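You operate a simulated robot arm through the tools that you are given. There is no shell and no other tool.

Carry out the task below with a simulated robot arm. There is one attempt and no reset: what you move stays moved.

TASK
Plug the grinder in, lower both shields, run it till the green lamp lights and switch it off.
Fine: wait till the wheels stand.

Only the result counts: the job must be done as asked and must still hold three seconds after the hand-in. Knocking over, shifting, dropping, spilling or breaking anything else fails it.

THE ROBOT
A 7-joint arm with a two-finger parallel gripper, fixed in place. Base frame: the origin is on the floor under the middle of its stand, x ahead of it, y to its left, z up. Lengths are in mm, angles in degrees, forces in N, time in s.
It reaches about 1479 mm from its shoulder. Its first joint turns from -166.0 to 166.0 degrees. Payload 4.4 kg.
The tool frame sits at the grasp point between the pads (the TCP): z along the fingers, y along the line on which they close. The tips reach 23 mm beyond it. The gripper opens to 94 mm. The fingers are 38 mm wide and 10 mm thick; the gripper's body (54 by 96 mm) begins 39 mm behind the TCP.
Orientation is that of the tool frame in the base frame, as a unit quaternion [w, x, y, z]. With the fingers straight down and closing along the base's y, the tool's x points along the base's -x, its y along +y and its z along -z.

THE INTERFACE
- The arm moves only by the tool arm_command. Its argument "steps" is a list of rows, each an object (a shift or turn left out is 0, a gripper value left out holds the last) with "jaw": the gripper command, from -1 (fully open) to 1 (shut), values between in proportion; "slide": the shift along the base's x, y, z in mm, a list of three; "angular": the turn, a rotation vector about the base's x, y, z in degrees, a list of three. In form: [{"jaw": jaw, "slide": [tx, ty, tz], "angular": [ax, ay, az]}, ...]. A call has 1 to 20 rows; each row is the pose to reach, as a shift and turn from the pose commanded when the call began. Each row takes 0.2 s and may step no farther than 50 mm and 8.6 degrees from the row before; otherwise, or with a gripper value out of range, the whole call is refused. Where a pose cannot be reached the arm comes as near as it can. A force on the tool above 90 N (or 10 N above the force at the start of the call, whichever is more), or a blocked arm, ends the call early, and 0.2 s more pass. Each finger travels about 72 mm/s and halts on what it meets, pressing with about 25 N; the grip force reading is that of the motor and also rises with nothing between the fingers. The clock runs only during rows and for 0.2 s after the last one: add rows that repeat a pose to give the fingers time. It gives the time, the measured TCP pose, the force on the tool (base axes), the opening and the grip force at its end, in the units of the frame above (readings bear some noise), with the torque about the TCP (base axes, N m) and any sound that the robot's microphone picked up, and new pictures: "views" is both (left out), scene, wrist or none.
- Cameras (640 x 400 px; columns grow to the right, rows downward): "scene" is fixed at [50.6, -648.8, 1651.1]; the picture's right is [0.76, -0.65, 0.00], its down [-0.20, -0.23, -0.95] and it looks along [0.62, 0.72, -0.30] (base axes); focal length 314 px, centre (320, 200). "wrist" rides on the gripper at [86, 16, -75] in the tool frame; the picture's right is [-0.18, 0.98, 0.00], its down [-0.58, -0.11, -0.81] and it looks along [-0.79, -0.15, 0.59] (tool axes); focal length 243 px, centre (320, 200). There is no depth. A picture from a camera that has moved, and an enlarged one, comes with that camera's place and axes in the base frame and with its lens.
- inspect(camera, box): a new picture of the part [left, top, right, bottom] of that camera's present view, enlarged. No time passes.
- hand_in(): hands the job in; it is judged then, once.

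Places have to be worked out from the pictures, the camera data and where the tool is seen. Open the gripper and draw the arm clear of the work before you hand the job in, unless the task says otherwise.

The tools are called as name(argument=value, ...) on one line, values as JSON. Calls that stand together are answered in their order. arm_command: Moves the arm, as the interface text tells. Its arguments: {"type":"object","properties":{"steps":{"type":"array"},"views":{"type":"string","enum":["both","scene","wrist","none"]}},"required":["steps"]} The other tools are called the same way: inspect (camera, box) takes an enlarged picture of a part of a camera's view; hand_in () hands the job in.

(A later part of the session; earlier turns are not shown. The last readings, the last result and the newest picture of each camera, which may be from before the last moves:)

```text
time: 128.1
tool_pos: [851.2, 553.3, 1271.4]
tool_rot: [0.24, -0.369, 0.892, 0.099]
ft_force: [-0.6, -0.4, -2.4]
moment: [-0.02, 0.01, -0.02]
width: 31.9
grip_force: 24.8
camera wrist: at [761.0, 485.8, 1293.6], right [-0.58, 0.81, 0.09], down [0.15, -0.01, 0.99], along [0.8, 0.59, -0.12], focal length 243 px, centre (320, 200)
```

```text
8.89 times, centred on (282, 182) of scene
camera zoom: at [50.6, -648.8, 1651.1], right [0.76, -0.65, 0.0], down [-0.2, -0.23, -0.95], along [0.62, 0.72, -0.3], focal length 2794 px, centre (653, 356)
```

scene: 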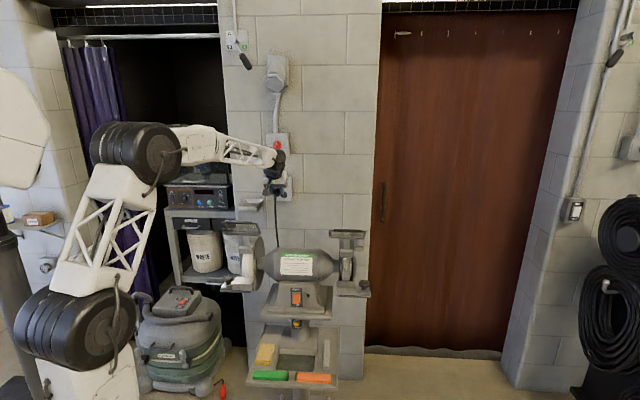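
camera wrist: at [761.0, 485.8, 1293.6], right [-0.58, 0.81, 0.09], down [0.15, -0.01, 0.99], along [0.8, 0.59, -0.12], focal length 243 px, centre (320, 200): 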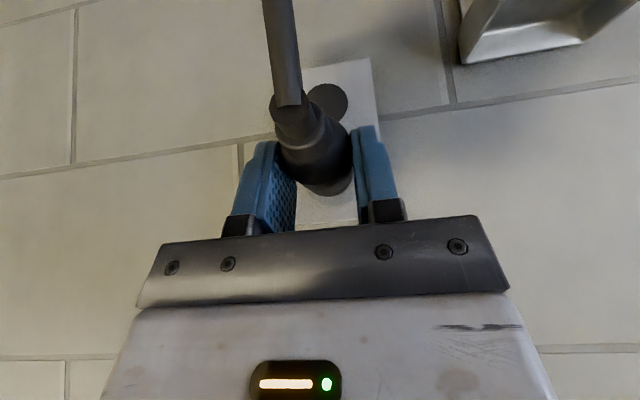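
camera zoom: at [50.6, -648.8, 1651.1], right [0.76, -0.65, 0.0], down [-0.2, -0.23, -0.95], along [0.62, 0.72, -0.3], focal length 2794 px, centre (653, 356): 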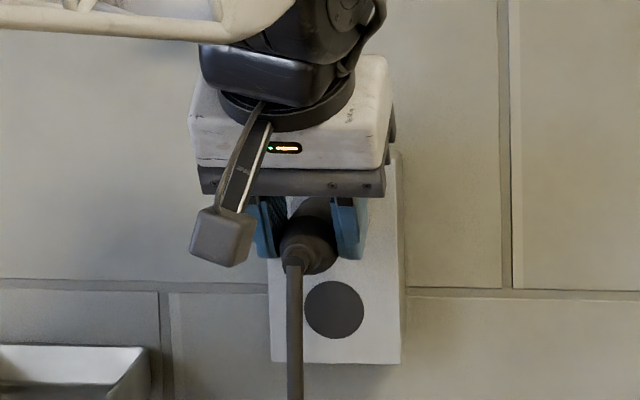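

By the same measure as the first insertion, the plug is about 1.3 mm high, so I lower it by that and start inserting.

arm_command(steps=[{"jaw": 1, "slide": [-0.3, 0.3, -1.3]}, {"slide": [3.2, 3.8, -1.3]}, {"slide": [6.7, 7.3, -1.3]}, {"slide": [9.7, 10.3, -1.3]}, {"slide": [11.7, 12.3, -1.3]}, {"slide": [13.2, 13.8, -1.3]}, {"slide": [13.2, 13.8, -1.3]}], views="wrist")

inspect(camera="wrist", box=[280, 150, 380, 230])

```text
time: 129.7
tool_pos: [865.8, 569.0, 1271.5]
tool_rot: [0.239, -0.37, 0.892, 0.1]
ft_force: [-21.9, -15.7, -1.1]
moment: [-0.28, 0.33, 0.16]
width: 31.8
grip_force: 24.9
heard: snap
camera wrist: at [774.5, 500.3, 1292.9], right [-0.58, 0.81, 0.09], down [0.15, -0.01, 0.99], along [0.8, 0.59, -0.12], focal length 243 px, centre (320, 200)
```

wrist: 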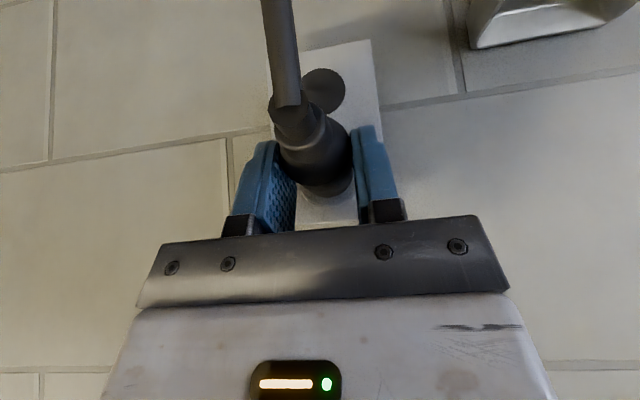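

```text
5.00 times, centred on (330, 190) of wrist
camera zoom: at [774.5, 500.3, 1292.9], right [-0.58, 0.81, 0.09], down [0.15, -0.01, 0.99], along [0.8, 0.59, -0.12], focal length 1213 px, centre (270, 250)
```

zoom: 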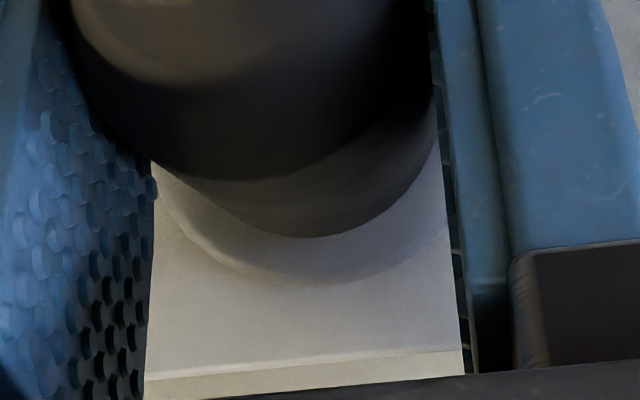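

A snap came with about 27 N of push, and the shoulder sits at the socket ring. This time I open the jaws fully with the arm held still before any retreat.

arm_command(steps=[{"jaw": 0.3, "slide": [0, 0, 0]}, {"jaw": 0.2, "slide": [0, 0, 0]}, {"jaw": 0.1, "slide": [0, 0, 0]}, {"jaw": 0, "slide": [0, 0, 0]}, {"jaw": -0.1, "slide": [0, 0, 0]}, {"jaw": -0.1, "slide": [0, 0, 0]}, {"jaw": -0.1, "slide": [0, 0, 0]}], views="wrist")

inspect(camera="wrist", box=[240, 90, 400, 240])

```text
time: 131.3
tool_pos: [865.2, 568.1, 1271.8]
tool_rot: [0.239, -0.37, 0.892, 0.1]
ft_force: [-0.3, 0.6, -0.4]
moment: [0.0, -0.01, -0.01]
width: 51.5
grip_force: 0.1
camera wrist: at [775.1, 500.6, 1292.6], right [-0.58, 0.81, 0.09], down [0.15, -0.01, 0.99], along [0.8, 0.59, -0.12], focal length 243 px, centre (320, 200)
```

wrist: 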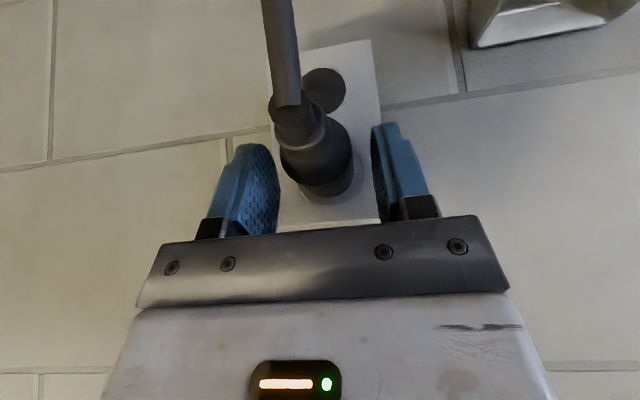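

```text
2.67 times, centred on (320, 165) of wrist
camera zoom: at [775.1, 500.6, 1292.6], right [-0.58, 0.81, 0.09], down [0.15, -0.01, 0.99], along [0.8, 0.59, -0.12], focal length 647 px, centre (320, 293)
```

zoom: 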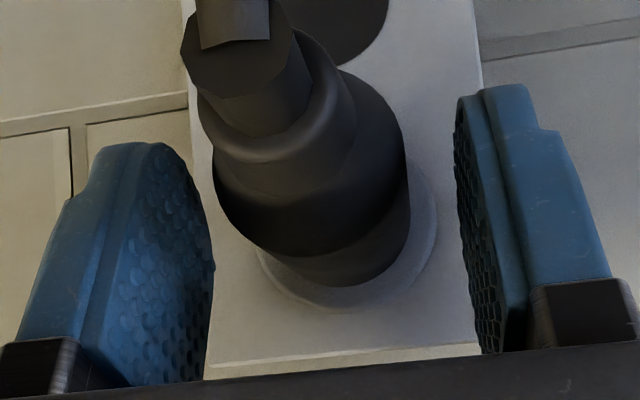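

The plug now stays in the socket by itself. I open the jaws wider and withdraw along the fingers, slowly at first.

arm_command(steps=[{"jaw": -0.5, "slide": [0, 0, 0]}, {"jaw": -0.5, "slide": [0, 0, 0]}, {"jaw": -0.5, "slide": [-2, -2, 5]}, {"jaw": -0.5, "slide": [-5, -5, 14]}, {"jaw": -0.5, "slide": [-10, -10, 28]}, {"jaw": -0.5, "slide": [-18, -18, 45]}, {"jaw": -0.5, "slide": [-35, -35, 60]}, {"jaw": -0.5, "slide": [-60, -60, 70]}, {"jaw": -0.5, "slide": [-90, -90, 75]}])

inspect(camera="scene", box=[235, 150, 325, 230])

```text
time: 133.3
tool_pos: [775.7, 480.7, 1342.9]
tool_rot: [0.238, -0.37, 0.892, 0.1]
ft_force: [-0.1, -0.3, -0.7]
moment: [0.02, -0.02, 0.0]
width: 70.5
grip_force: 0.1
camera wrist: at [684.1, 411.7, 1363.9], right [-0.58, 0.81, 0.09], down [0.15, -0.01, 0.99], along [0.8, 0.59, -0.12], focal length 243 px, centre (320, 200)
```

scene: 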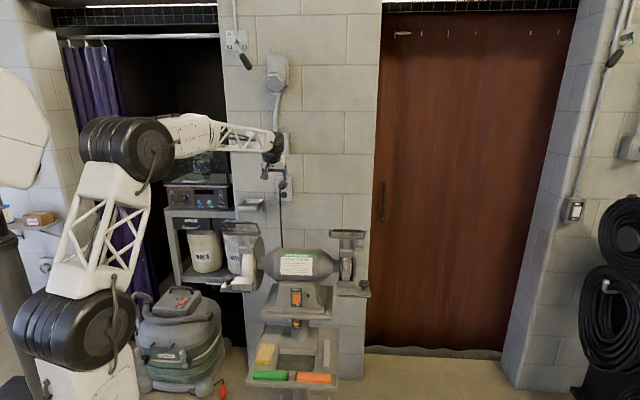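
wrist: 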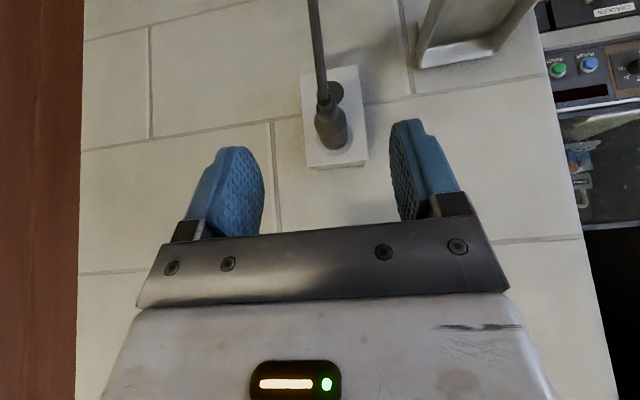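

```text
5.00 times, centred on (280, 190) of scene
camera zoom: at [50.6, -648.8, 1651.1], right [0.76, -0.65, 0.0], down [-0.2, -0.23, -0.95], along [0.62, 0.72, -0.3], focal length 1572 px, centre (520, 250)
```

zoom: 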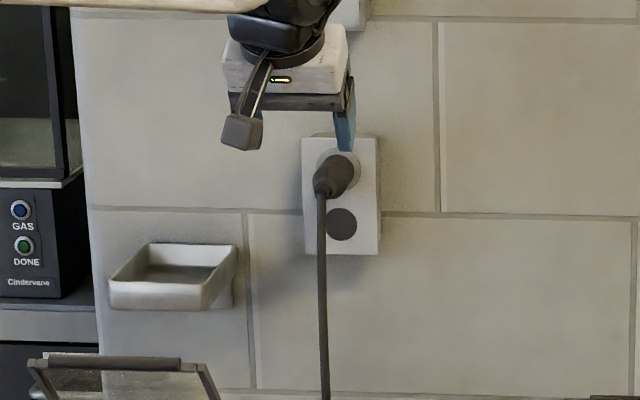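

The plug is seated in the socket and stays there. Next the shields: I look closely at both from the scene camera.

inspect(camera="scene", box=[218, 215, 268, 255])

inspect(camera="scene", box=[322, 222, 372, 262])

inspect(camera="scene", box=[210, 210, 280, 300])

inspect(camera="scene", box=[310, 215, 380, 305])

```text
10.00 times, centred on (243, 235) of scene
camera zoom: at [50.6, -648.8, 1651.1], right [0.76, -0.65, 0.0], down [-0.2, -0.23, -0.95], along [0.62, 0.72, -0.3], focal length 3144 px, centre (1090, -150)
```

zoom: 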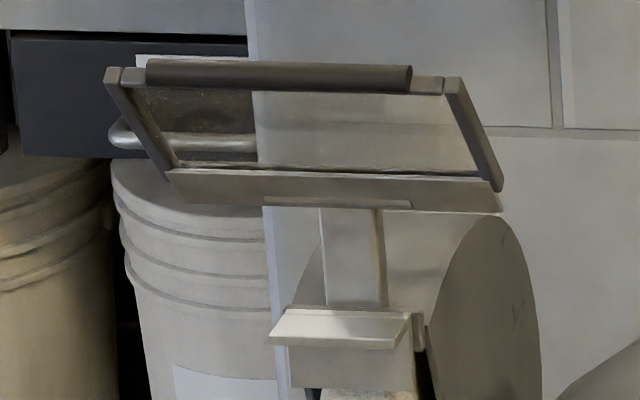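

```text
10.00 times, centred on (347, 242) of scene
camera zoom: at [50.6, -648.8, 1651.1], right [0.76, -0.65, 0.0], down [-0.2, -0.23, -0.95], along [0.62, 0.72, -0.3], focal length 3144 px, centre (50, -220)
```

zoom: 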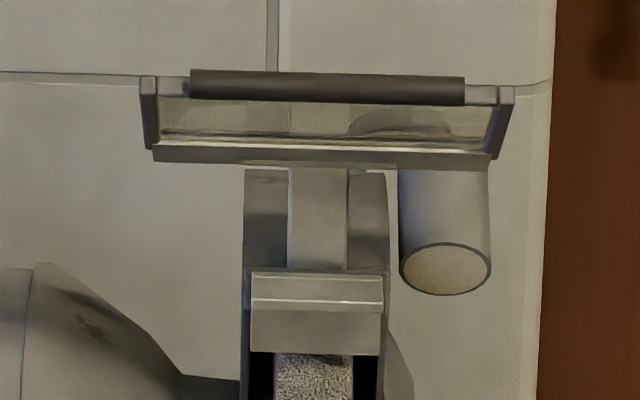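

```text
4.44 times, centred on (245, 255) of scene
camera zoom: at [50.6, -648.8, 1651.1], right [0.76, -0.65, 0.0], down [-0.2, -0.23, -0.95], along [0.62, 0.72, -0.3], focal length 1397 px, centre (653, -44)
```

zoom: 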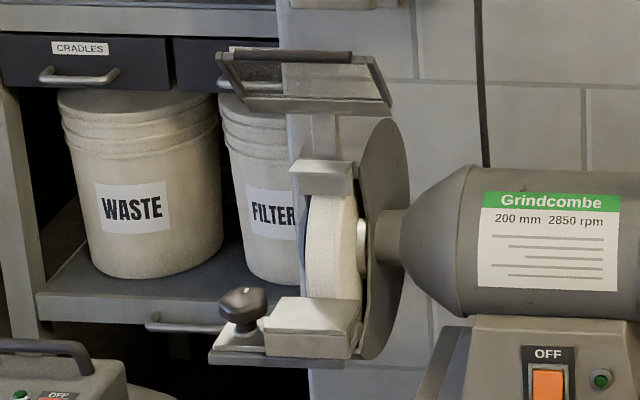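

```text
4.44 times, centred on (345, 260) of scene
camera zoom: at [50.6, -648.8, 1651.1], right [0.76, -0.65, 0.0], down [-0.2, -0.23, -0.95], along [0.62, 0.72, -0.3], focal length 1397 px, centre (209, -67)
```

zoom: 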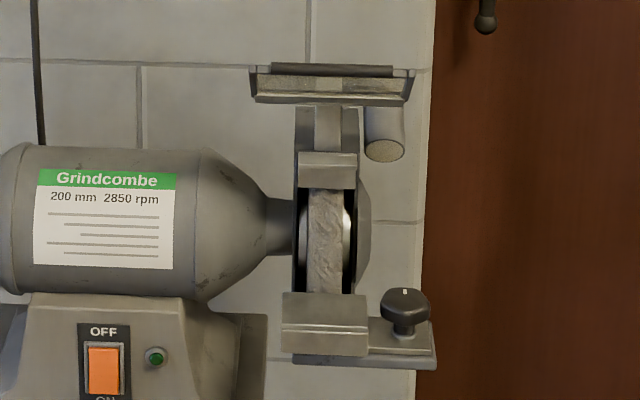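

Each shield is a glass frame hinged at its rear lower bar, with a dark grip bar at the raised front edge, so it must be pushed down at the grip. I back away from the wall, level the gripper and view the shields from above with the wrist camera.

arm_command(steps=[{"jaw": 1, "slide": [-20, -30, 10], "angular": [-5.3, 5.3, 0]}, {"slide": [-40, -65, 20], "angular": [-10.6, 10.6, 0]}, {"slide": [-60, -100, 30], "angular": [-15.9, 15.9, 0]}, {"slide": [-80, -140, 40], "angular": [-21.2, 21.2, 0]}, {"slide": [-95, -180, 50], "angular": [-21.2, 21.2, 0]}, {"slide": [-105, -220, 60], "angular": [-21.2, 21.2, 0]}, {"slide": [-110, -250, 70], "angular": [-21.2, 21.2, 0]}])

inspect(camera="wrist", box=[0, 0, 640, 240])

```text
time: 134.9
tool_pos: [663.9, 226.8, 1417.2]
tool_rot: [0.0, -0.382, 0.924, 0.0]
ft_force: [-0.8, -1.5, -0.1]
moment: [0.03, 0.0, 0.0]
width: 0.0
grip_force: 25.3
camera wrist: at [591.8, 176.3, 1491.2], right [-0.57, 0.82, 0.0], down [0.49, 0.33, 0.81], along [0.66, 0.46, -0.59], focal length 243 px, centre (320, 200)
```

scene: 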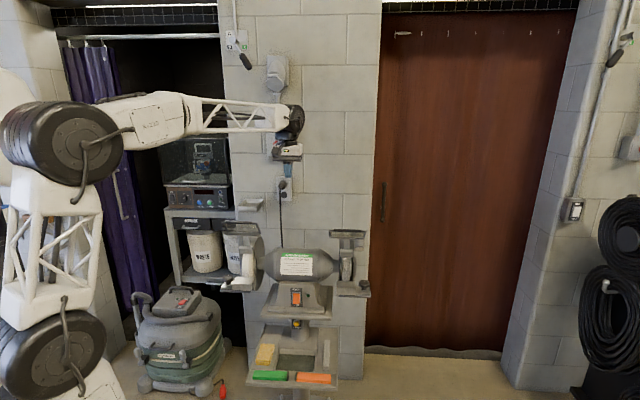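
wrist: 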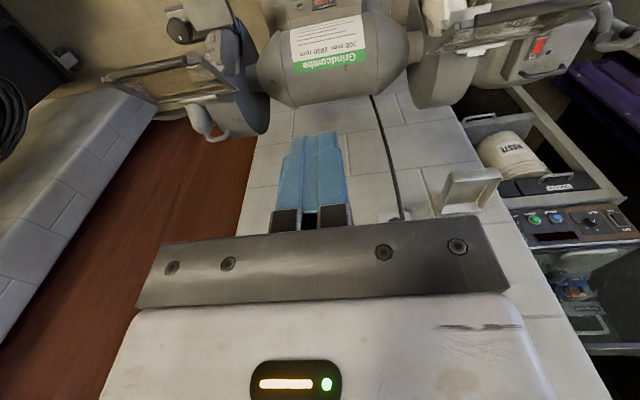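

```text
1.00 times, centred on (320, 120) of wrist (not enlarged: the box is as wide or as high as the picture)
camera zoom: at [591.8, 176.3, 1491.2], right [-0.57, 0.82, 0.0], down [0.49, 0.33, 0.81], along [0.66, 0.46, -0.59], focal length 243 px, centre (320, 280)
```

zoom: 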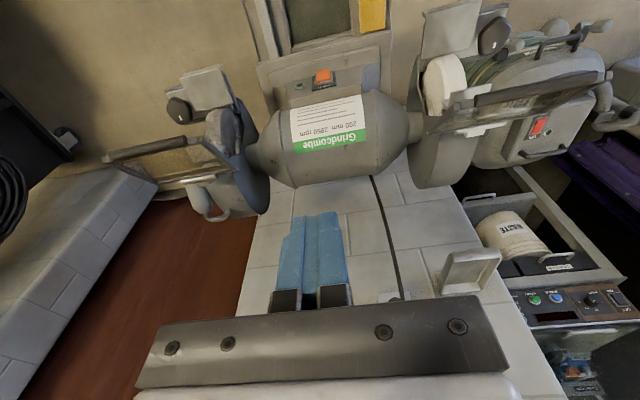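

Both shields are visible in this view. I enlarge each to get their positions.

inspect(camera="wrist", box=[90, 20, 280, 140])

inspect(camera="wrist", box=[390, 0, 640, 120])

```text
3.33 times, centred on (185, 80) of wrist
camera zoom: at [591.8, 176.3, 1491.2], right [-0.57, 0.82, 0.0], down [0.49, 0.33, 0.81], along [0.66, 0.46, -0.59], focal length 809 px, centre (770, 600)
```

zoom: 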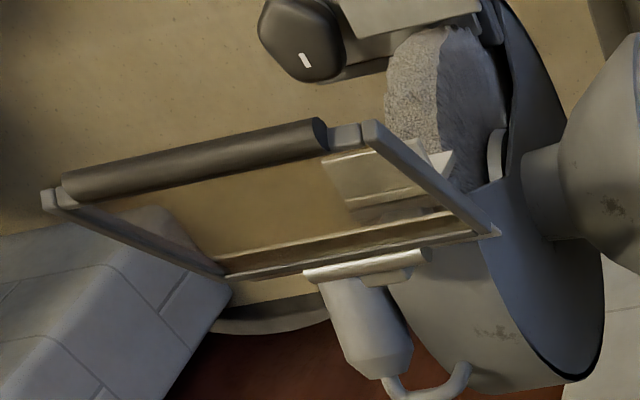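

```text
2.56 times, centred on (515, 60) of wrist
camera zoom: at [591.8, 176.3, 1491.2], right [-0.57, 0.82, 0.0], down [0.49, 0.33, 0.81], along [0.66, 0.46, -0.59], focal length 621 px, centre (-179, 558)
```

zoom: 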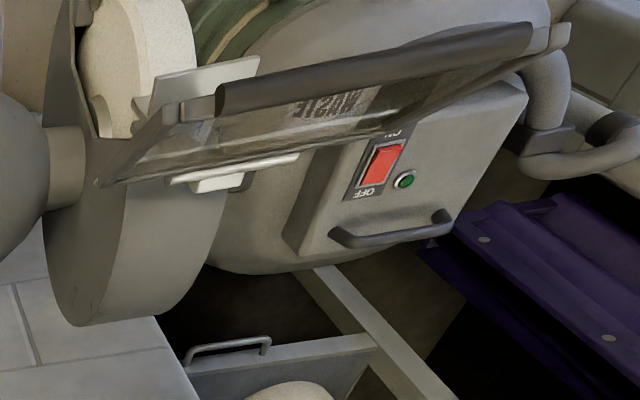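

Triangulated from both cameras: the right grip bar is centred at about n=642, e=517, z=1200 (hinge near n=712, z=1143), the left one at about n=655, e=104, z=1207. With the fingers closed and pointing down, I move above the right shield's grip.

arm_command(steps=[{"jaw": 1, "slide": [30, -24, -15]}, {"slide": [60, -48, -35]}, {"slide": [90, -72, -55]}, {"slide": [120, -95, -75]}, {"slide": [145, -115, -100]}, {"slide": [165, -129, -125]}, {"slide": [165, -129, -140]}, {"slide": [165, -129, -140]}])

inspect(camera="scene", box=[320, 180, 380, 260])

```text
time: 136.7
tool_pos: [828.3, 99.3, 1277.3]
tool_rot: [0.0, -0.383, 0.924, 0.0]
ft_force: [-0.4, 0.2, 0.6]
moment: [-0.01, -0.02, -0.01]
width: 0.1
grip_force: 24.8
camera wrist: at [756.9, 50.3, 1351.6], right [-0.57, 0.82, 0.0], down [0.49, 0.33, 0.81], along [0.67, 0.46, -0.59], focal length 243 px, centre (320, 200)
```

scene: 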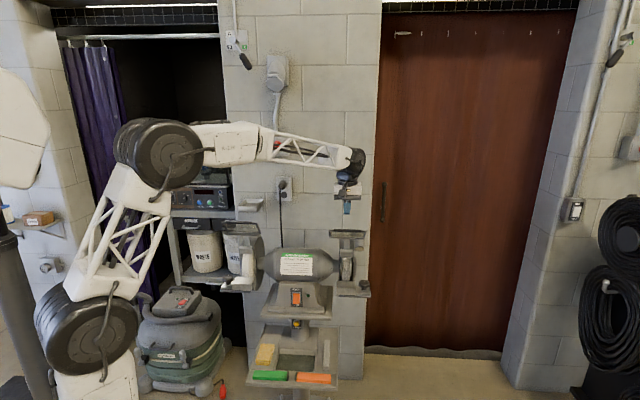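
wrist: 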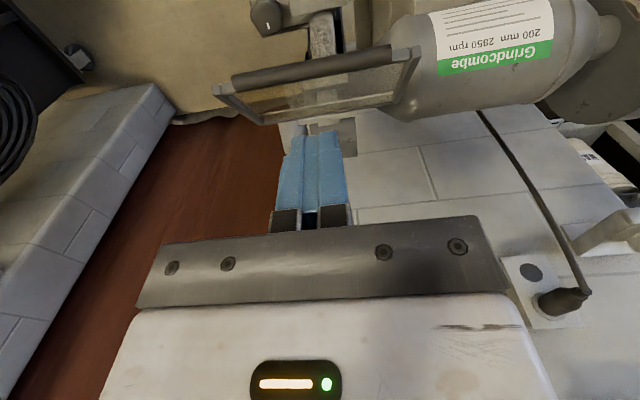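

```text
5.00 times, centred on (350, 220) of scene
camera zoom: at [50.6, -648.8, 1651.1], right [0.76, -0.65, 0.0], down [-0.2, -0.23, -0.95], along [0.62, 0.72, -0.3], focal length 1572 px, centre (170, 100)
```

zoom: 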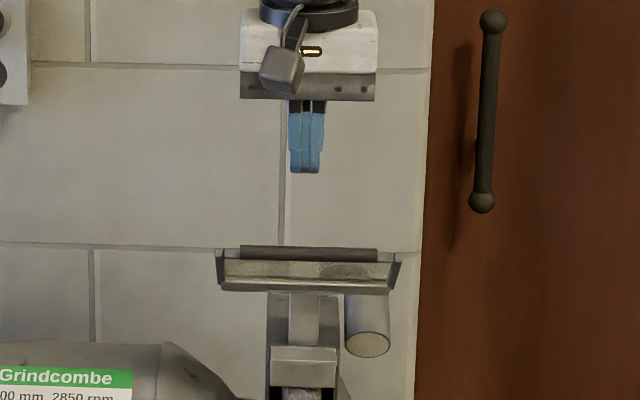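

The finger is right above the shield (refined: grip at n=641, z=1200; hinge n=711, z=1143). I come down on the grip and start pushing along its arc.

arm_command(steps=[{"jaw": 1, "slide": [1, 1, -22]}, {"slide": [1.3, 1.3, -42]}, {"slide": [1.3, 1.3, -50]}, {"slide": [-1.5, -1.5, -55]}, {"slide": [-5, -5, -59.5]}, {"slide": [-8, -8, -63.5]}, {"slide": [-10.8, -10.8, -67.6]}, {"slide": [-10.8, -10.8, -67.6]}])

inspect(camera="scene", box=[320, 190, 380, 270])

```text
time: 138.5
tool_pos: [819.3, 91.0, 1209.6]
tool_rot: [0.001, -0.382, 0.924, 0.0]
ft_force: [0.2, 0.9, 0.0]
moment: [-0.01, -0.02, -0.01]
width: 0.0
grip_force: 24.8
camera wrist: at [746.2, 39.9, 1283.4], right [-0.57, 0.82, 0.0], down [0.49, 0.33, 0.81], along [0.67, 0.46, -0.59], focal length 243 px, centre (320, 200)
```

scene: 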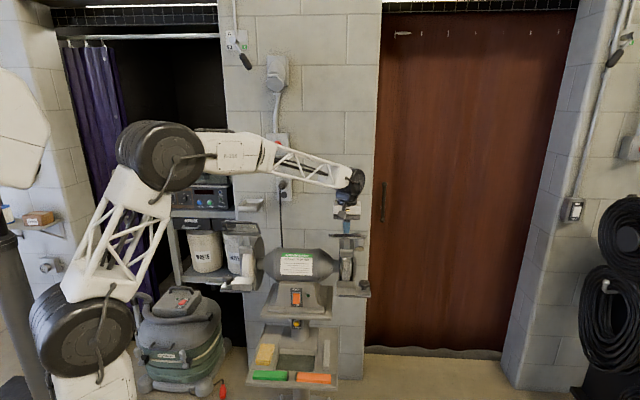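
wrist: 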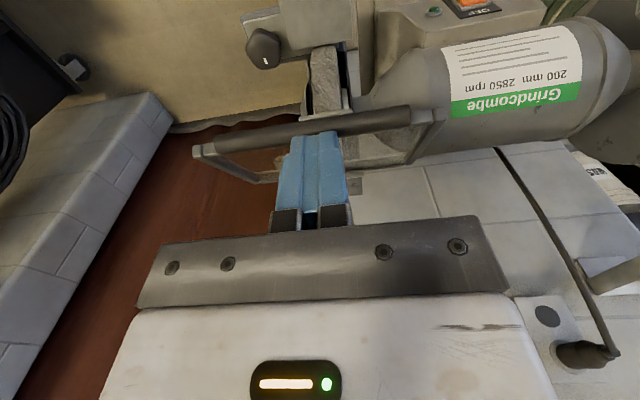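

```text
5.00 times, centred on (350, 230) of scene
camera zoom: at [50.6, -648.8, 1651.1], right [0.76, -0.65, 0.0], down [-0.2, -0.23, -0.95], along [0.62, 0.72, -0.3], focal length 1572 px, centre (170, 50)
```

zoom: 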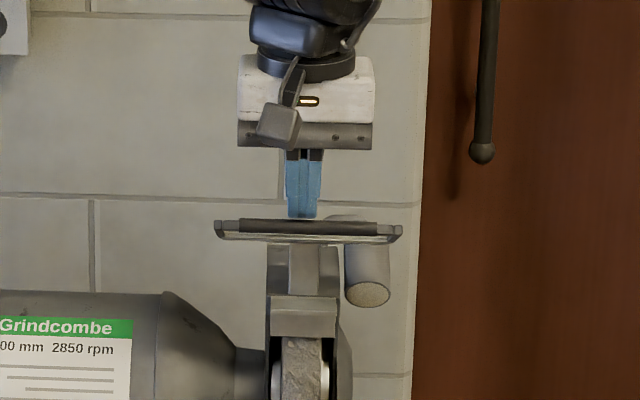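

The shield is turning down under the finger with hardly any force. I carry on along the arc.

arm_command(steps=[{"jaw": 1, "slide": [-7, -7, -10]}, {"slide": [-12, -12, -20]}, {"slide": [-16.3, -16.3, -35.6]}, {"slide": [-18.6, -18.6, -51.7]}, {"slide": [-19, -19, -68]}, {"slide": [-17.2, -17.2, -84.4]}, {"slide": [-17.2, -17.2, -84.4]}])

inspect(camera="scene", box=[320, 210, 380, 290])

```text
time: 140.1
tool_pos: [802.7, 71.3, 1123.6]
tool_rot: [0.001, -0.383, 0.924, 0.0]
ft_force: [0.5, 0.0, -0.5]
moment: [0.01, 0.01, 0.0]
width: 0.0
grip_force: 25.3
camera wrist: at [730.2, 22.0, 1198.8], right [-0.57, 0.82, 0.0], down [0.49, 0.33, 0.81], along [0.67, 0.46, -0.59], focal length 243 px, centre (320, 200)
```

scene: 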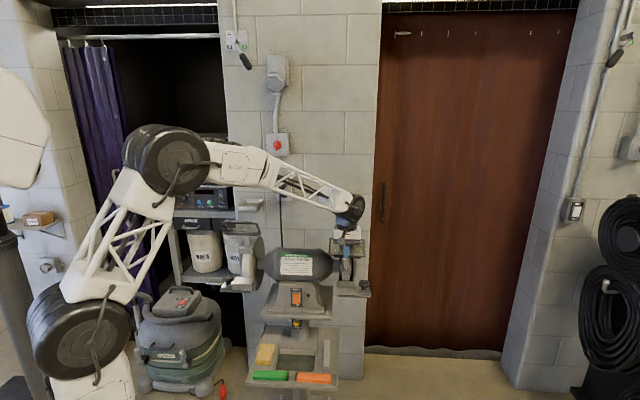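
wrist: 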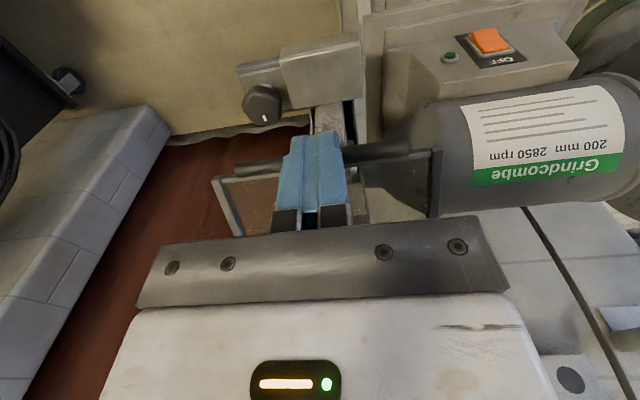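

```text
5.00 times, centred on (350, 250) of scene
camera zoom: at [50.6, -648.8, 1651.1], right [0.76, -0.65, 0.0], down [-0.2, -0.23, -0.95], along [0.62, 0.72, -0.3], focal length 1572 px, centre (170, -50)
```

zoom: 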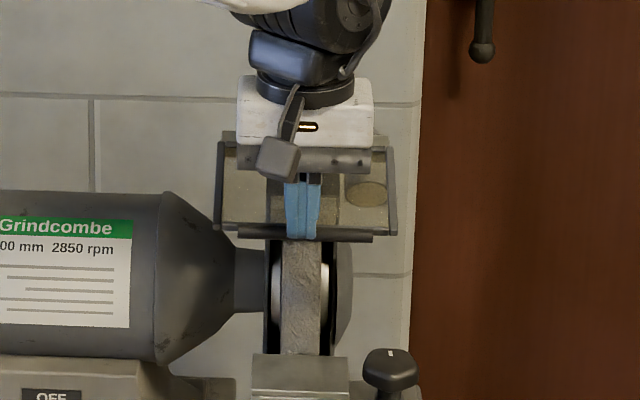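

It follows well and is now hanging down in front of the wheel. I keep pushing down and back until it meets its stop.

arm_command(steps=[{"jaw": 1, "slide": [2, 2, -7]}, {"slide": [4.5, 4.5, -14]}, {"slide": [7, 7, -21]}, {"slide": [10, 10, -28.4]}, {"slide": [13.5, 13.5, -35]}, {"slide": [17.3, 17.3, -41.3]}, {"slide": [17.3, 17.3, -41.3]}])

inspect(camera="scene", box=[320, 210, 380, 290])

```text
time: 140.7
tool_pos: [804.4, 71.6, 1124.5]
tool_rot: [0.005, -0.382, 0.924, -0.003]
ft_force: [-15.7, -9.4, 27.0]
moment: [0.08, -0.06, 0.18]
width: 0.0
grip_force: 24.6
stopped in row 2: the force on the tool passed its limit at 107 N (the readings are from after the stop); the commanded pose is now the measured one
camera wrist: at [732.6, 23.1, 1198.1], right [-0.56, 0.83, -0.01], down [0.48, 0.33, 0.81], along [0.67, 0.46, -0.58], focal length 243 px, centre (320, 200)
```

scene: 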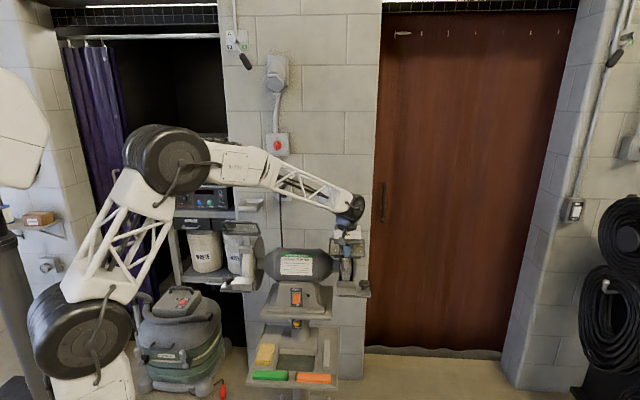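
wrist: 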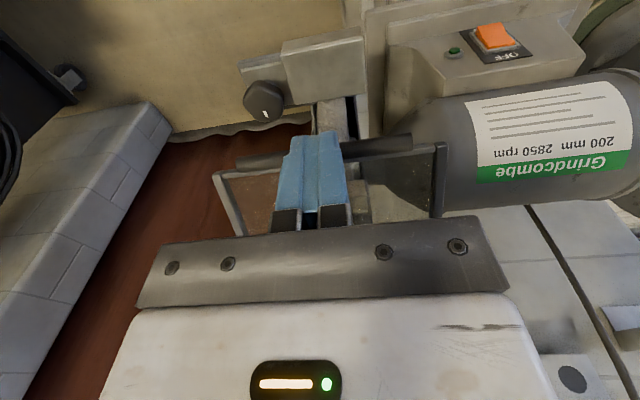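

```text
5.00 times, centred on (350, 250) of scene
camera zoom: at [50.6, -648.8, 1651.1], right [0.76, -0.65, 0.0], down [-0.2, -0.23, -0.95], along [0.62, 0.72, -0.3], focal length 1572 px, centre (170, -50)
```

zoom: 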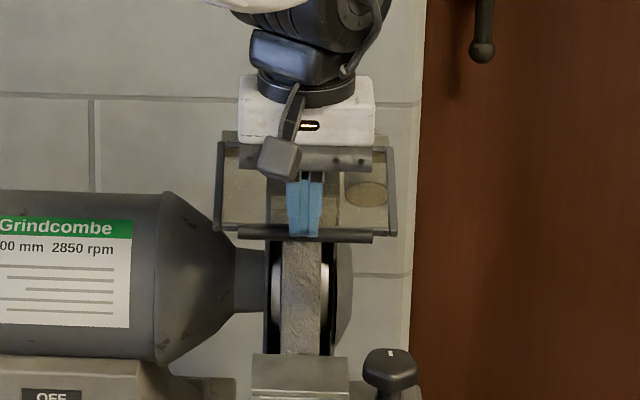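

The force shows the shield is at its lower stop (about 30° below horizontal). I lift the finger off forward and up, and check that it stays down.

arm_command(steps=[{"jaw": 1, "slide": [-3, -3, 6]}, {"slide": [-8, -8, 15]}, {"slide": [-20, -20, 30]}, {"slide": [-35, -35, 60]}, {"slide": [-45, -45, 105]}, {"slide": [-50, -50, 150]}, {"slide": [-50, -50, 190]}])

inspect(camera="scene", box=[320, 210, 380, 290])

inspect(camera="wrist", box=[180, 0, 480, 200])

```text
time: 142.3
tool_pos: [754.9, 23.4, 1311.7]
tool_rot: [0.004, -0.382, 0.924, -0.001]
ft_force: [0.1, 0.1, 0.7]
moment: [-0.02, 0.03, -0.02]
width: 0.0
grip_force: 24.7
camera wrist: at [682.5, -25.6, 1385.0], right [-0.56, 0.83, 0.0], down [0.48, 0.33, 0.81], along [0.67, 0.46, -0.59], focal length 243 px, centre (320, 200)
```

scene: 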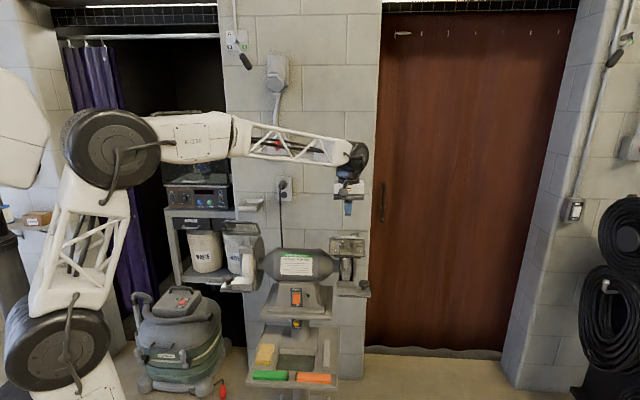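
wrist: 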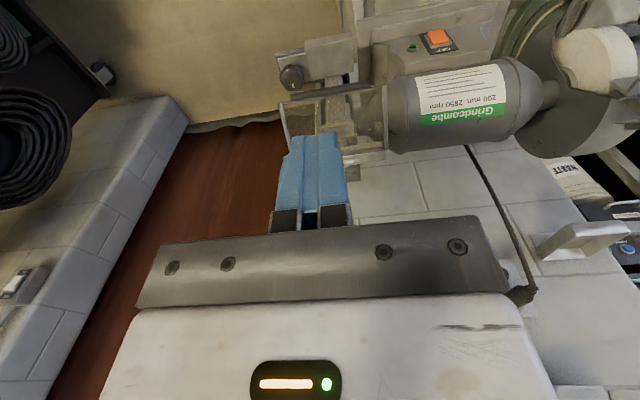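

```text
5.00 times, centred on (350, 250) of scene
camera zoom: at [50.6, -648.8, 1651.1], right [0.76, -0.65, 0.0], down [-0.2, -0.23, -0.95], along [0.62, 0.72, -0.3], focal length 1572 px, centre (170, -50)
```

zoom: 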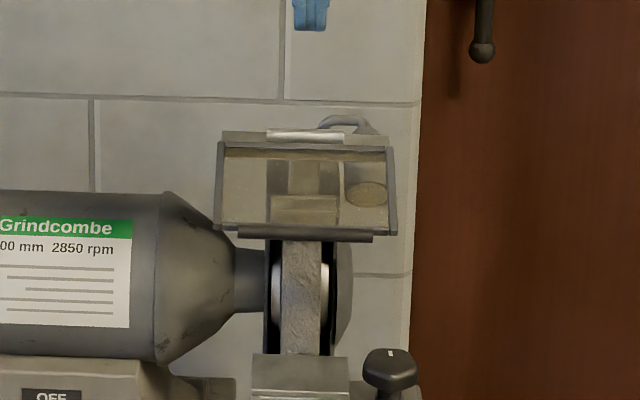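

```text
2.00 times, centred on (330, 100) of wrist
camera zoom: at [682.5, -25.6, 1385.0], right [-0.56, 0.83, 0.0], down [0.48, 0.33, 0.81], along [0.67, 0.46, -0.59], focal length 485 px, centre (300, 400)
```

zoom: 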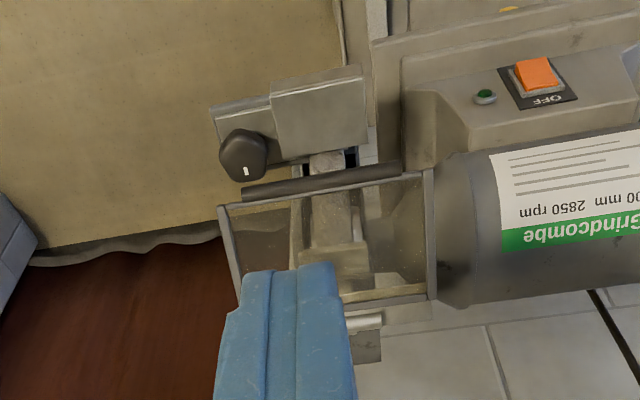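

The right shield is down and stays. I move over to above the left shield.

arm_command(steps=[{"jaw": 1, "slide": [-22, 38, 10]}, {"slide": [-44, 76, 15]}, {"slide": [-66, 114, 15]}, {"slide": [-88, 152, 15]}, {"slide": [-110, 190, 15]}, {"slide": [-132, 228, 15]}, {"slide": [-154, 266, 10]}, {"slide": [-176, 304, 0]}, {"slide": [-198, 340, -10]}, {"slide": [-215, 370, -25]}, {"slide": [-215, 370, -25]}])

inspect(camera="wrist", box=[180, 0, 480, 200])

inspect(camera="scene", box=[210, 170, 280, 260])

```text
time: 144.7
tool_pos: [541.5, 392.0, 1288.2]
tool_rot: [0.003, -0.382, 0.924, -0.002]
ft_force: [-0.5, -0.3, -0.2]
moment: [-0.02, -0.02, 0.0]
width: 0.0
grip_force: 25.2
camera wrist: at [467.6, 342.7, 1361.2], right [-0.56, 0.83, 0.0], down [0.48, 0.33, 0.81], along [0.67, 0.46, -0.59], focal length 243 px, centre (320, 200)
```

scene: 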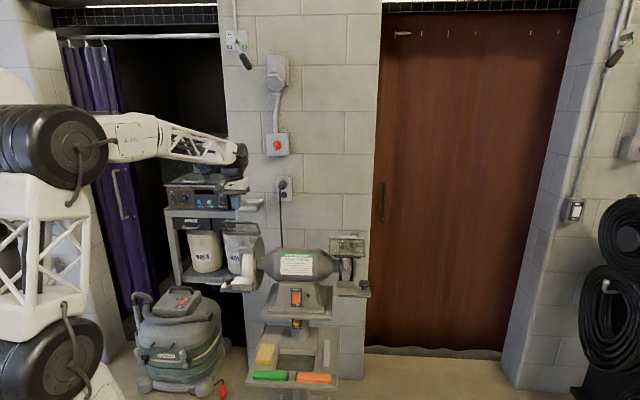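
wrist: 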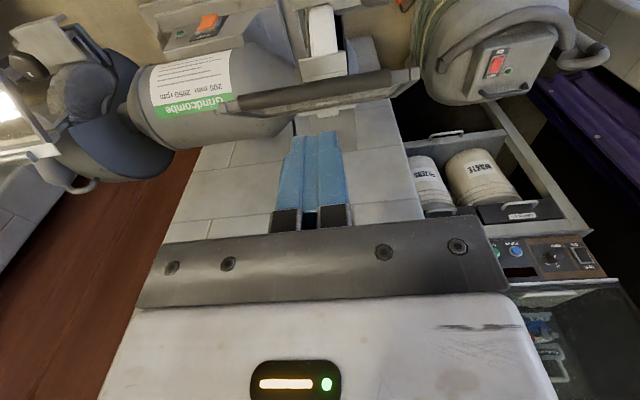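

```text
2.00 times, centred on (330, 100) of wrist
camera zoom: at [467.6, 342.7, 1361.2], right [-0.56, 0.83, 0.0], down [0.48, 0.33, 0.81], along [0.67, 0.46, -0.59], focal length 485 px, centre (300, 400)
```

zoom: 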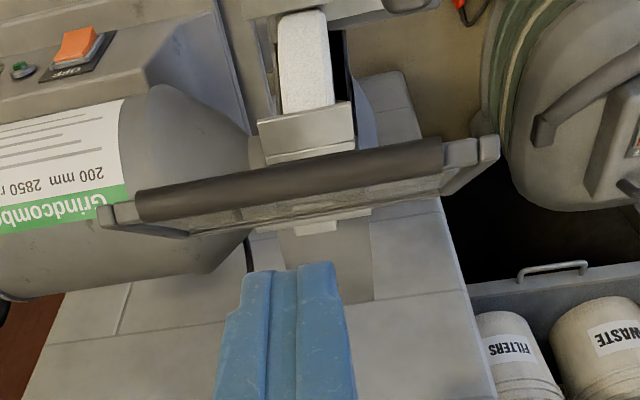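

```text
4.44 times, centred on (245, 215) of scene
camera zoom: at [50.6, -648.8, 1651.1], right [0.76, -0.65, 0.0], down [-0.2, -0.23, -0.95], along [0.62, 0.72, -0.3], focal length 1397 px, centre (653, 133)
```

zoom: 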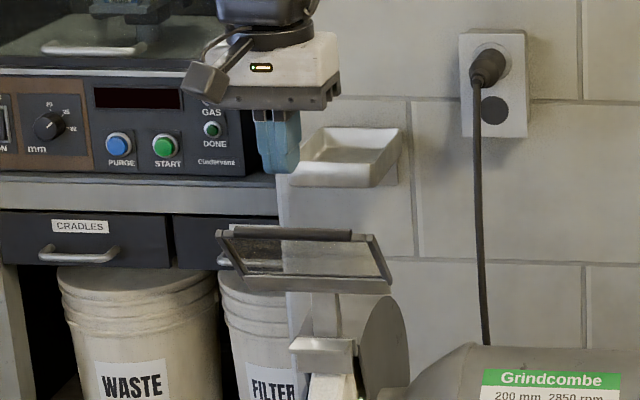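

The left grip is at about n=655, e=106, z=1212 (raised a bit more). I come down on it and push it along the same kind of arc.

arm_command(steps=[{"jaw": 1, "slide": [8.5, 8.5, -25]}, {"slide": [9.9, 9.9, -45]}, {"slide": [10.9, 10.9, -54]}, {"slide": [1.6, 1.6, -61]}, {"slide": [-6, -6, -68.5]}, {"slide": [-13.7, -13.7, -78.5]}, {"slide": [-20.4, -20.4, -91.8]}, {"slide": [-25.7, -25.7, -106.5]}, {"slide": [-29.1, -29.1, -122]}, {"slide": [-30.3, -30.3, -138.4]}, {"slide": [-29.8, -29.8, -153]}, {"slide": [-29.8, -29.8, -153]}])

inspect(camera="scene", box=[210, 200, 280, 290])

```text
time: 147.3
tool_pos: [510.5, 363.8, 1132.1]
tool_rot: [0.003, -0.383, 0.924, -0.001]
ft_force: [-0.7, -1.1, 0.5]
moment: [0.02, -0.03, 0.01]
width: 0.0
grip_force: 25.6
camera wrist: at [437.1, 313.5, 1206.2], right [-0.56, 0.83, 0.0], down [0.48, 0.33, 0.81], along [0.67, 0.46, -0.59], focal length 243 px, centre (320, 200)
```

scene: 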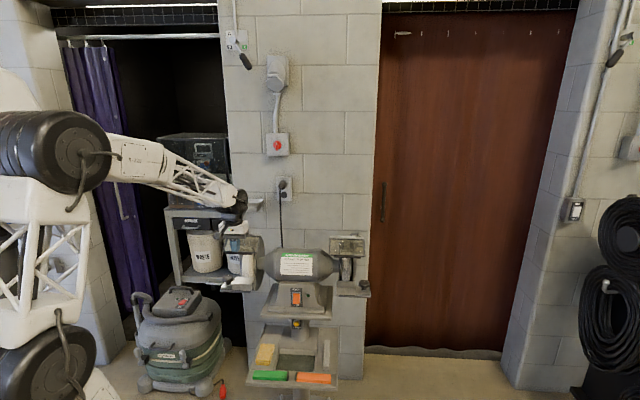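
wrist: 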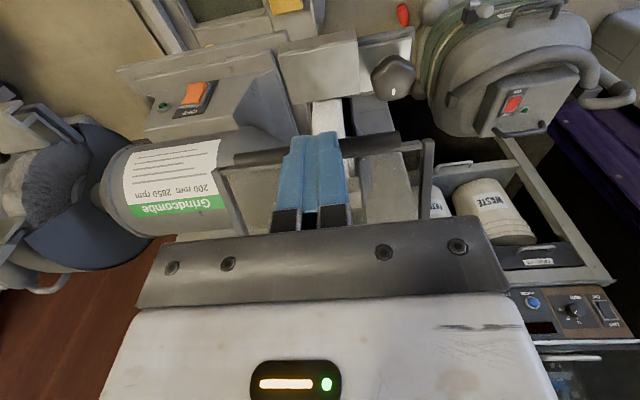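

```text
4.44 times, centred on (245, 245) of scene
camera zoom: at [50.6, -648.8, 1651.1], right [0.76, -0.65, 0.0], down [-0.2, -0.23, -0.95], along [0.62, 0.72, -0.3], focal length 1397 px, centre (653, 0)
```

zoom: 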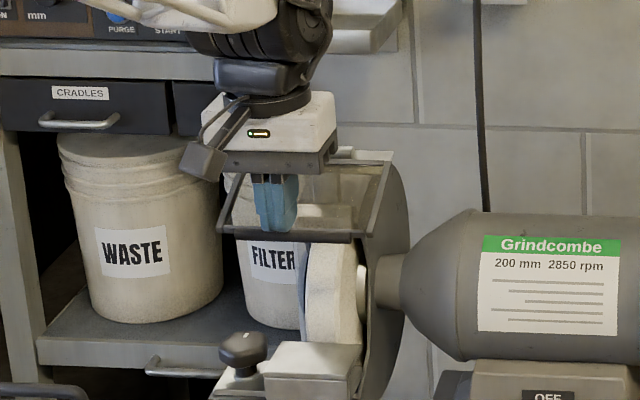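

The left shield is nearly down. I finish with small steps until I feel its stop.

arm_command(steps=[{"jaw": 1, "slide": [0.3, 0.3, -3]}, {"slide": [0.6, 0.6, -6]}, {"slide": [0.8, 0.8, -8.5]}, {"slide": [1, 1, -10]}, {"slide": [1.3, 1.3, -11.2]}, {"slide": [1.3, 1.3, -11.2]}], views="none")

```text
time: 148.7
tool_pos: [511.3, 364.8, 1124.0]
tool_rot: [0.005, -0.383, 0.924, -0.001]
ft_force: [-17.4, -13.8, 25.3]
moment: [0.06, 0.07, 0.03]
width: 0.0
grip_force: 24.8
```

About 34 N against the stop at the same height as the right one, so the left shield is fully down too. I withdraw forward and up.

arm_command(steps=[{"jaw": 1, "slide": [-3, -3, 6]}, {"slide": [-8, -8, 15]}, {"slide": [-20, -20, 30]}, {"slide": [-35, -35, 60]}, {"slide": [-40, -40, 105]}, {"slide": [-40, -40, 150]}, {"slide": [-40, -40, 190]}])

inspect(camera="scene", box=[210, 200, 380, 310])

inspect(camera="scene", box=[265, 275, 335, 335])

```text
time: 150.3
tool_pos: [473.8, 322.9, 1314.1]
tool_rot: [0.004, -0.383, 0.924, -0.001]
ft_force: [-1.5, -0.5, 0.0]
moment: [0.01, -0.05, 0.02]
width: 0.1
grip_force: 24.4
camera wrist: at [401.6, 274.7, 1387.0], right [-0.56, 0.83, 0.0], down [0.48, 0.33, 0.81], along [0.67, 0.46, -0.59], focal length 243 px, centre (320, 200)
```

scene: 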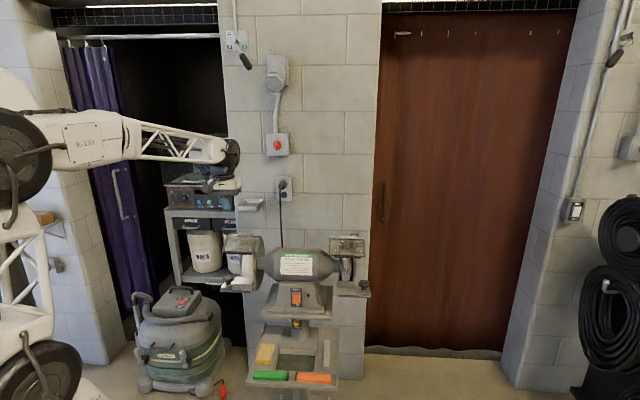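
wrist: 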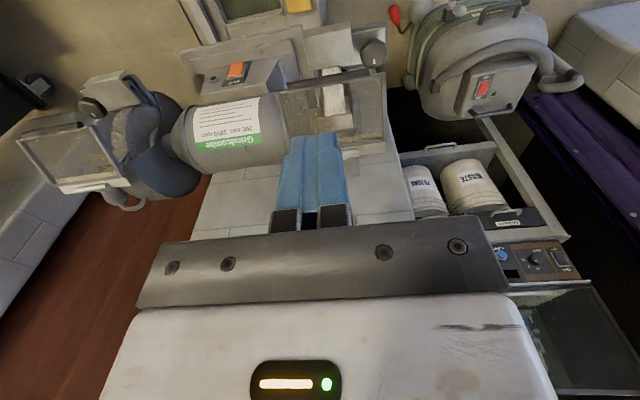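

```text
3.64 times, centred on (295, 255) of scene
camera zoom: at [50.6, -648.8, 1651.1], right [0.76, -0.65, 0.0], down [-0.2, -0.23, -0.95], along [0.62, 0.72, -0.3], focal length 1143 px, centre (411, 0)
```

zoom: 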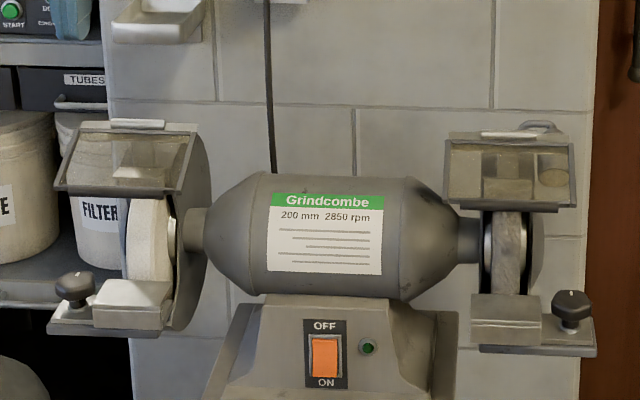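

```text
6.67 times, centred on (300, 305) of scene
camera zoom: at [50.6, -648.8, 1651.1], right [0.76, -0.65, 0.0], down [-0.2, -0.23, -0.95], along [0.62, 0.72, -0.3], focal length 2096 px, centre (453, -500)
```

zoom: 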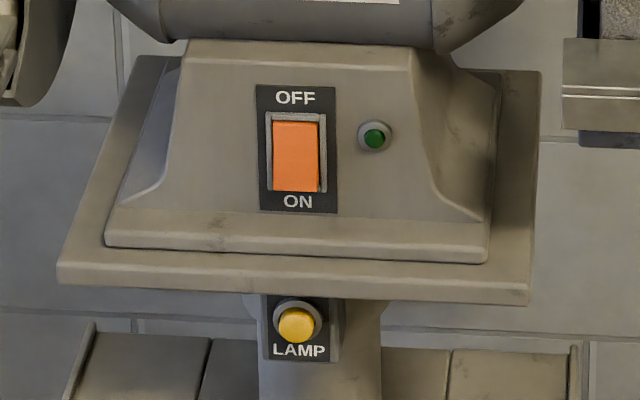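

Both shields are down. Next is the switch: the rocker centre is near n=694, e=313, z=862, with OFF at the top and ON at the bottom, and the green lamp is unlit. I move in front of it and tilt the fingers forward to look closely first.

arm_command(steps=[{"jaw": 1, "slide": [15, -25, -20]}, {"slide": [32, -52, -50]}, {"slide": [50, -80, -80]}, {"slide": [70, -108, -110]}, {"slide": [90, -130, -140]}, {"slide": [108, -148, -175]}, {"slide": [122, -160, -214]}], views="none")

arm_command(steps=[{"jaw": 1, "slide": [0, 0, -30], "angular": [5.5, -5.5, 0]}, {"slide": [0, 0, -60], "angular": [11, -11, 0]}, {"slide": [0, 0, -90], "angular": [16.5, -16.5, 0]}, {"slide": [0, 0, -120], "angular": [22, -22, 0]}, {"slide": [0, 0, -150], "angular": [27.5, -27.5, 0]}, {"slide": [0, 0, -150], "angular": [31.8, -31.8, 0]}])

```text
time: 151.9
tool_pos: [595.2, 168.8, 1098.1]
tool_rot: [0.004, -0.383, 0.924, -0.001]
ft_force: [0.1, 0.9, -0.1]
moment: [0.0, -0.02, -0.01]
width: 0.0
grip_force: 24.9
```

```text
time: 153.3
tool_pos: [596.1, 165.4, 949.7]
tool_rot: [0.359, -0.352, 0.852, 0.145]
ft_force: [0.8, 0.0, 1.3]
moment: [-0.04, 0.07, 0.0]
width: 0.1
grip_force: 24.4
camera wrist: at [503.8, 97.0, 940.7], right [-0.6, 0.79, 0.13], down [-0.05, -0.19, 0.98], along [0.8, 0.58, 0.15], focal length 243 px, centre (320, 200)
```

scene: 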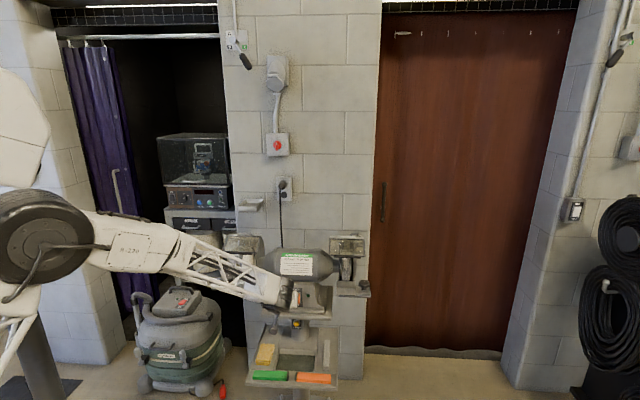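
wrist: 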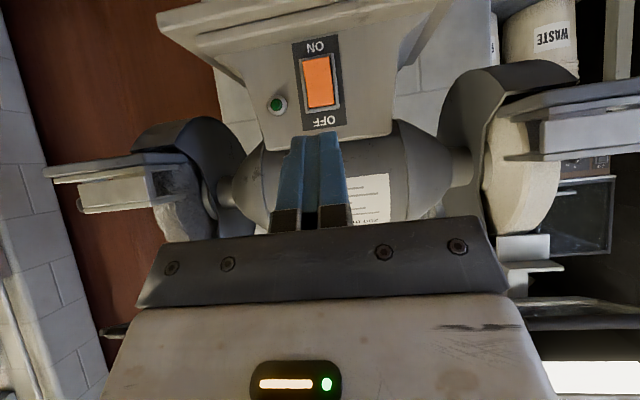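

A clear view of the switch (upside-down in this camera). I enlarge it to see which side of the rocker stands out.

inspect(camera="wrist", box=[240, 20, 400, 150])

inspect(camera="scene", box=[275, 270, 330, 335])

```text
3.08 times, centred on (320, 85) of wrist
camera zoom: at [503.8, 97.0, 940.7], right [-0.6, 0.79, 0.13], down [-0.05, -0.19, 0.98], along [0.8, 0.58, 0.15], focal length 746 px, centre (320, 554)
```

zoom: 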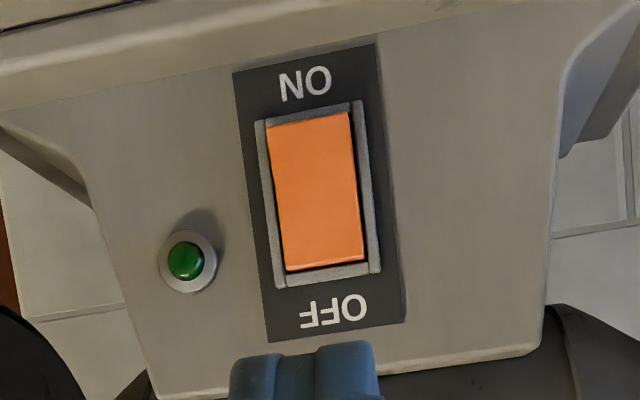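

```text
6.15 times, centred on (302, 302) of scene
camera zoom: at [50.6, -648.8, 1651.1], right [0.76, -0.65, 0.0], down [-0.2, -0.23, -0.95], along [0.62, 0.72, -0.3], focal length 1934 px, centre (428, -431)
```

zoom: 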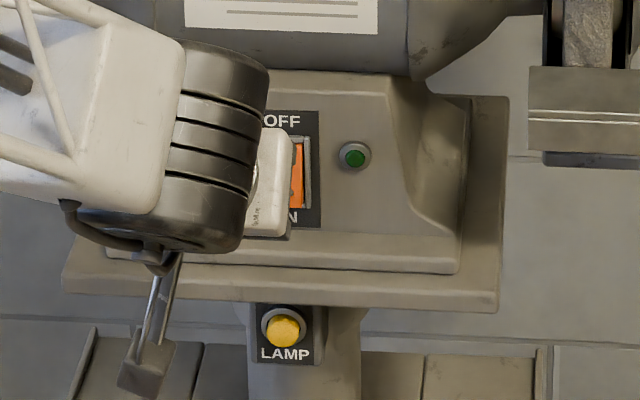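

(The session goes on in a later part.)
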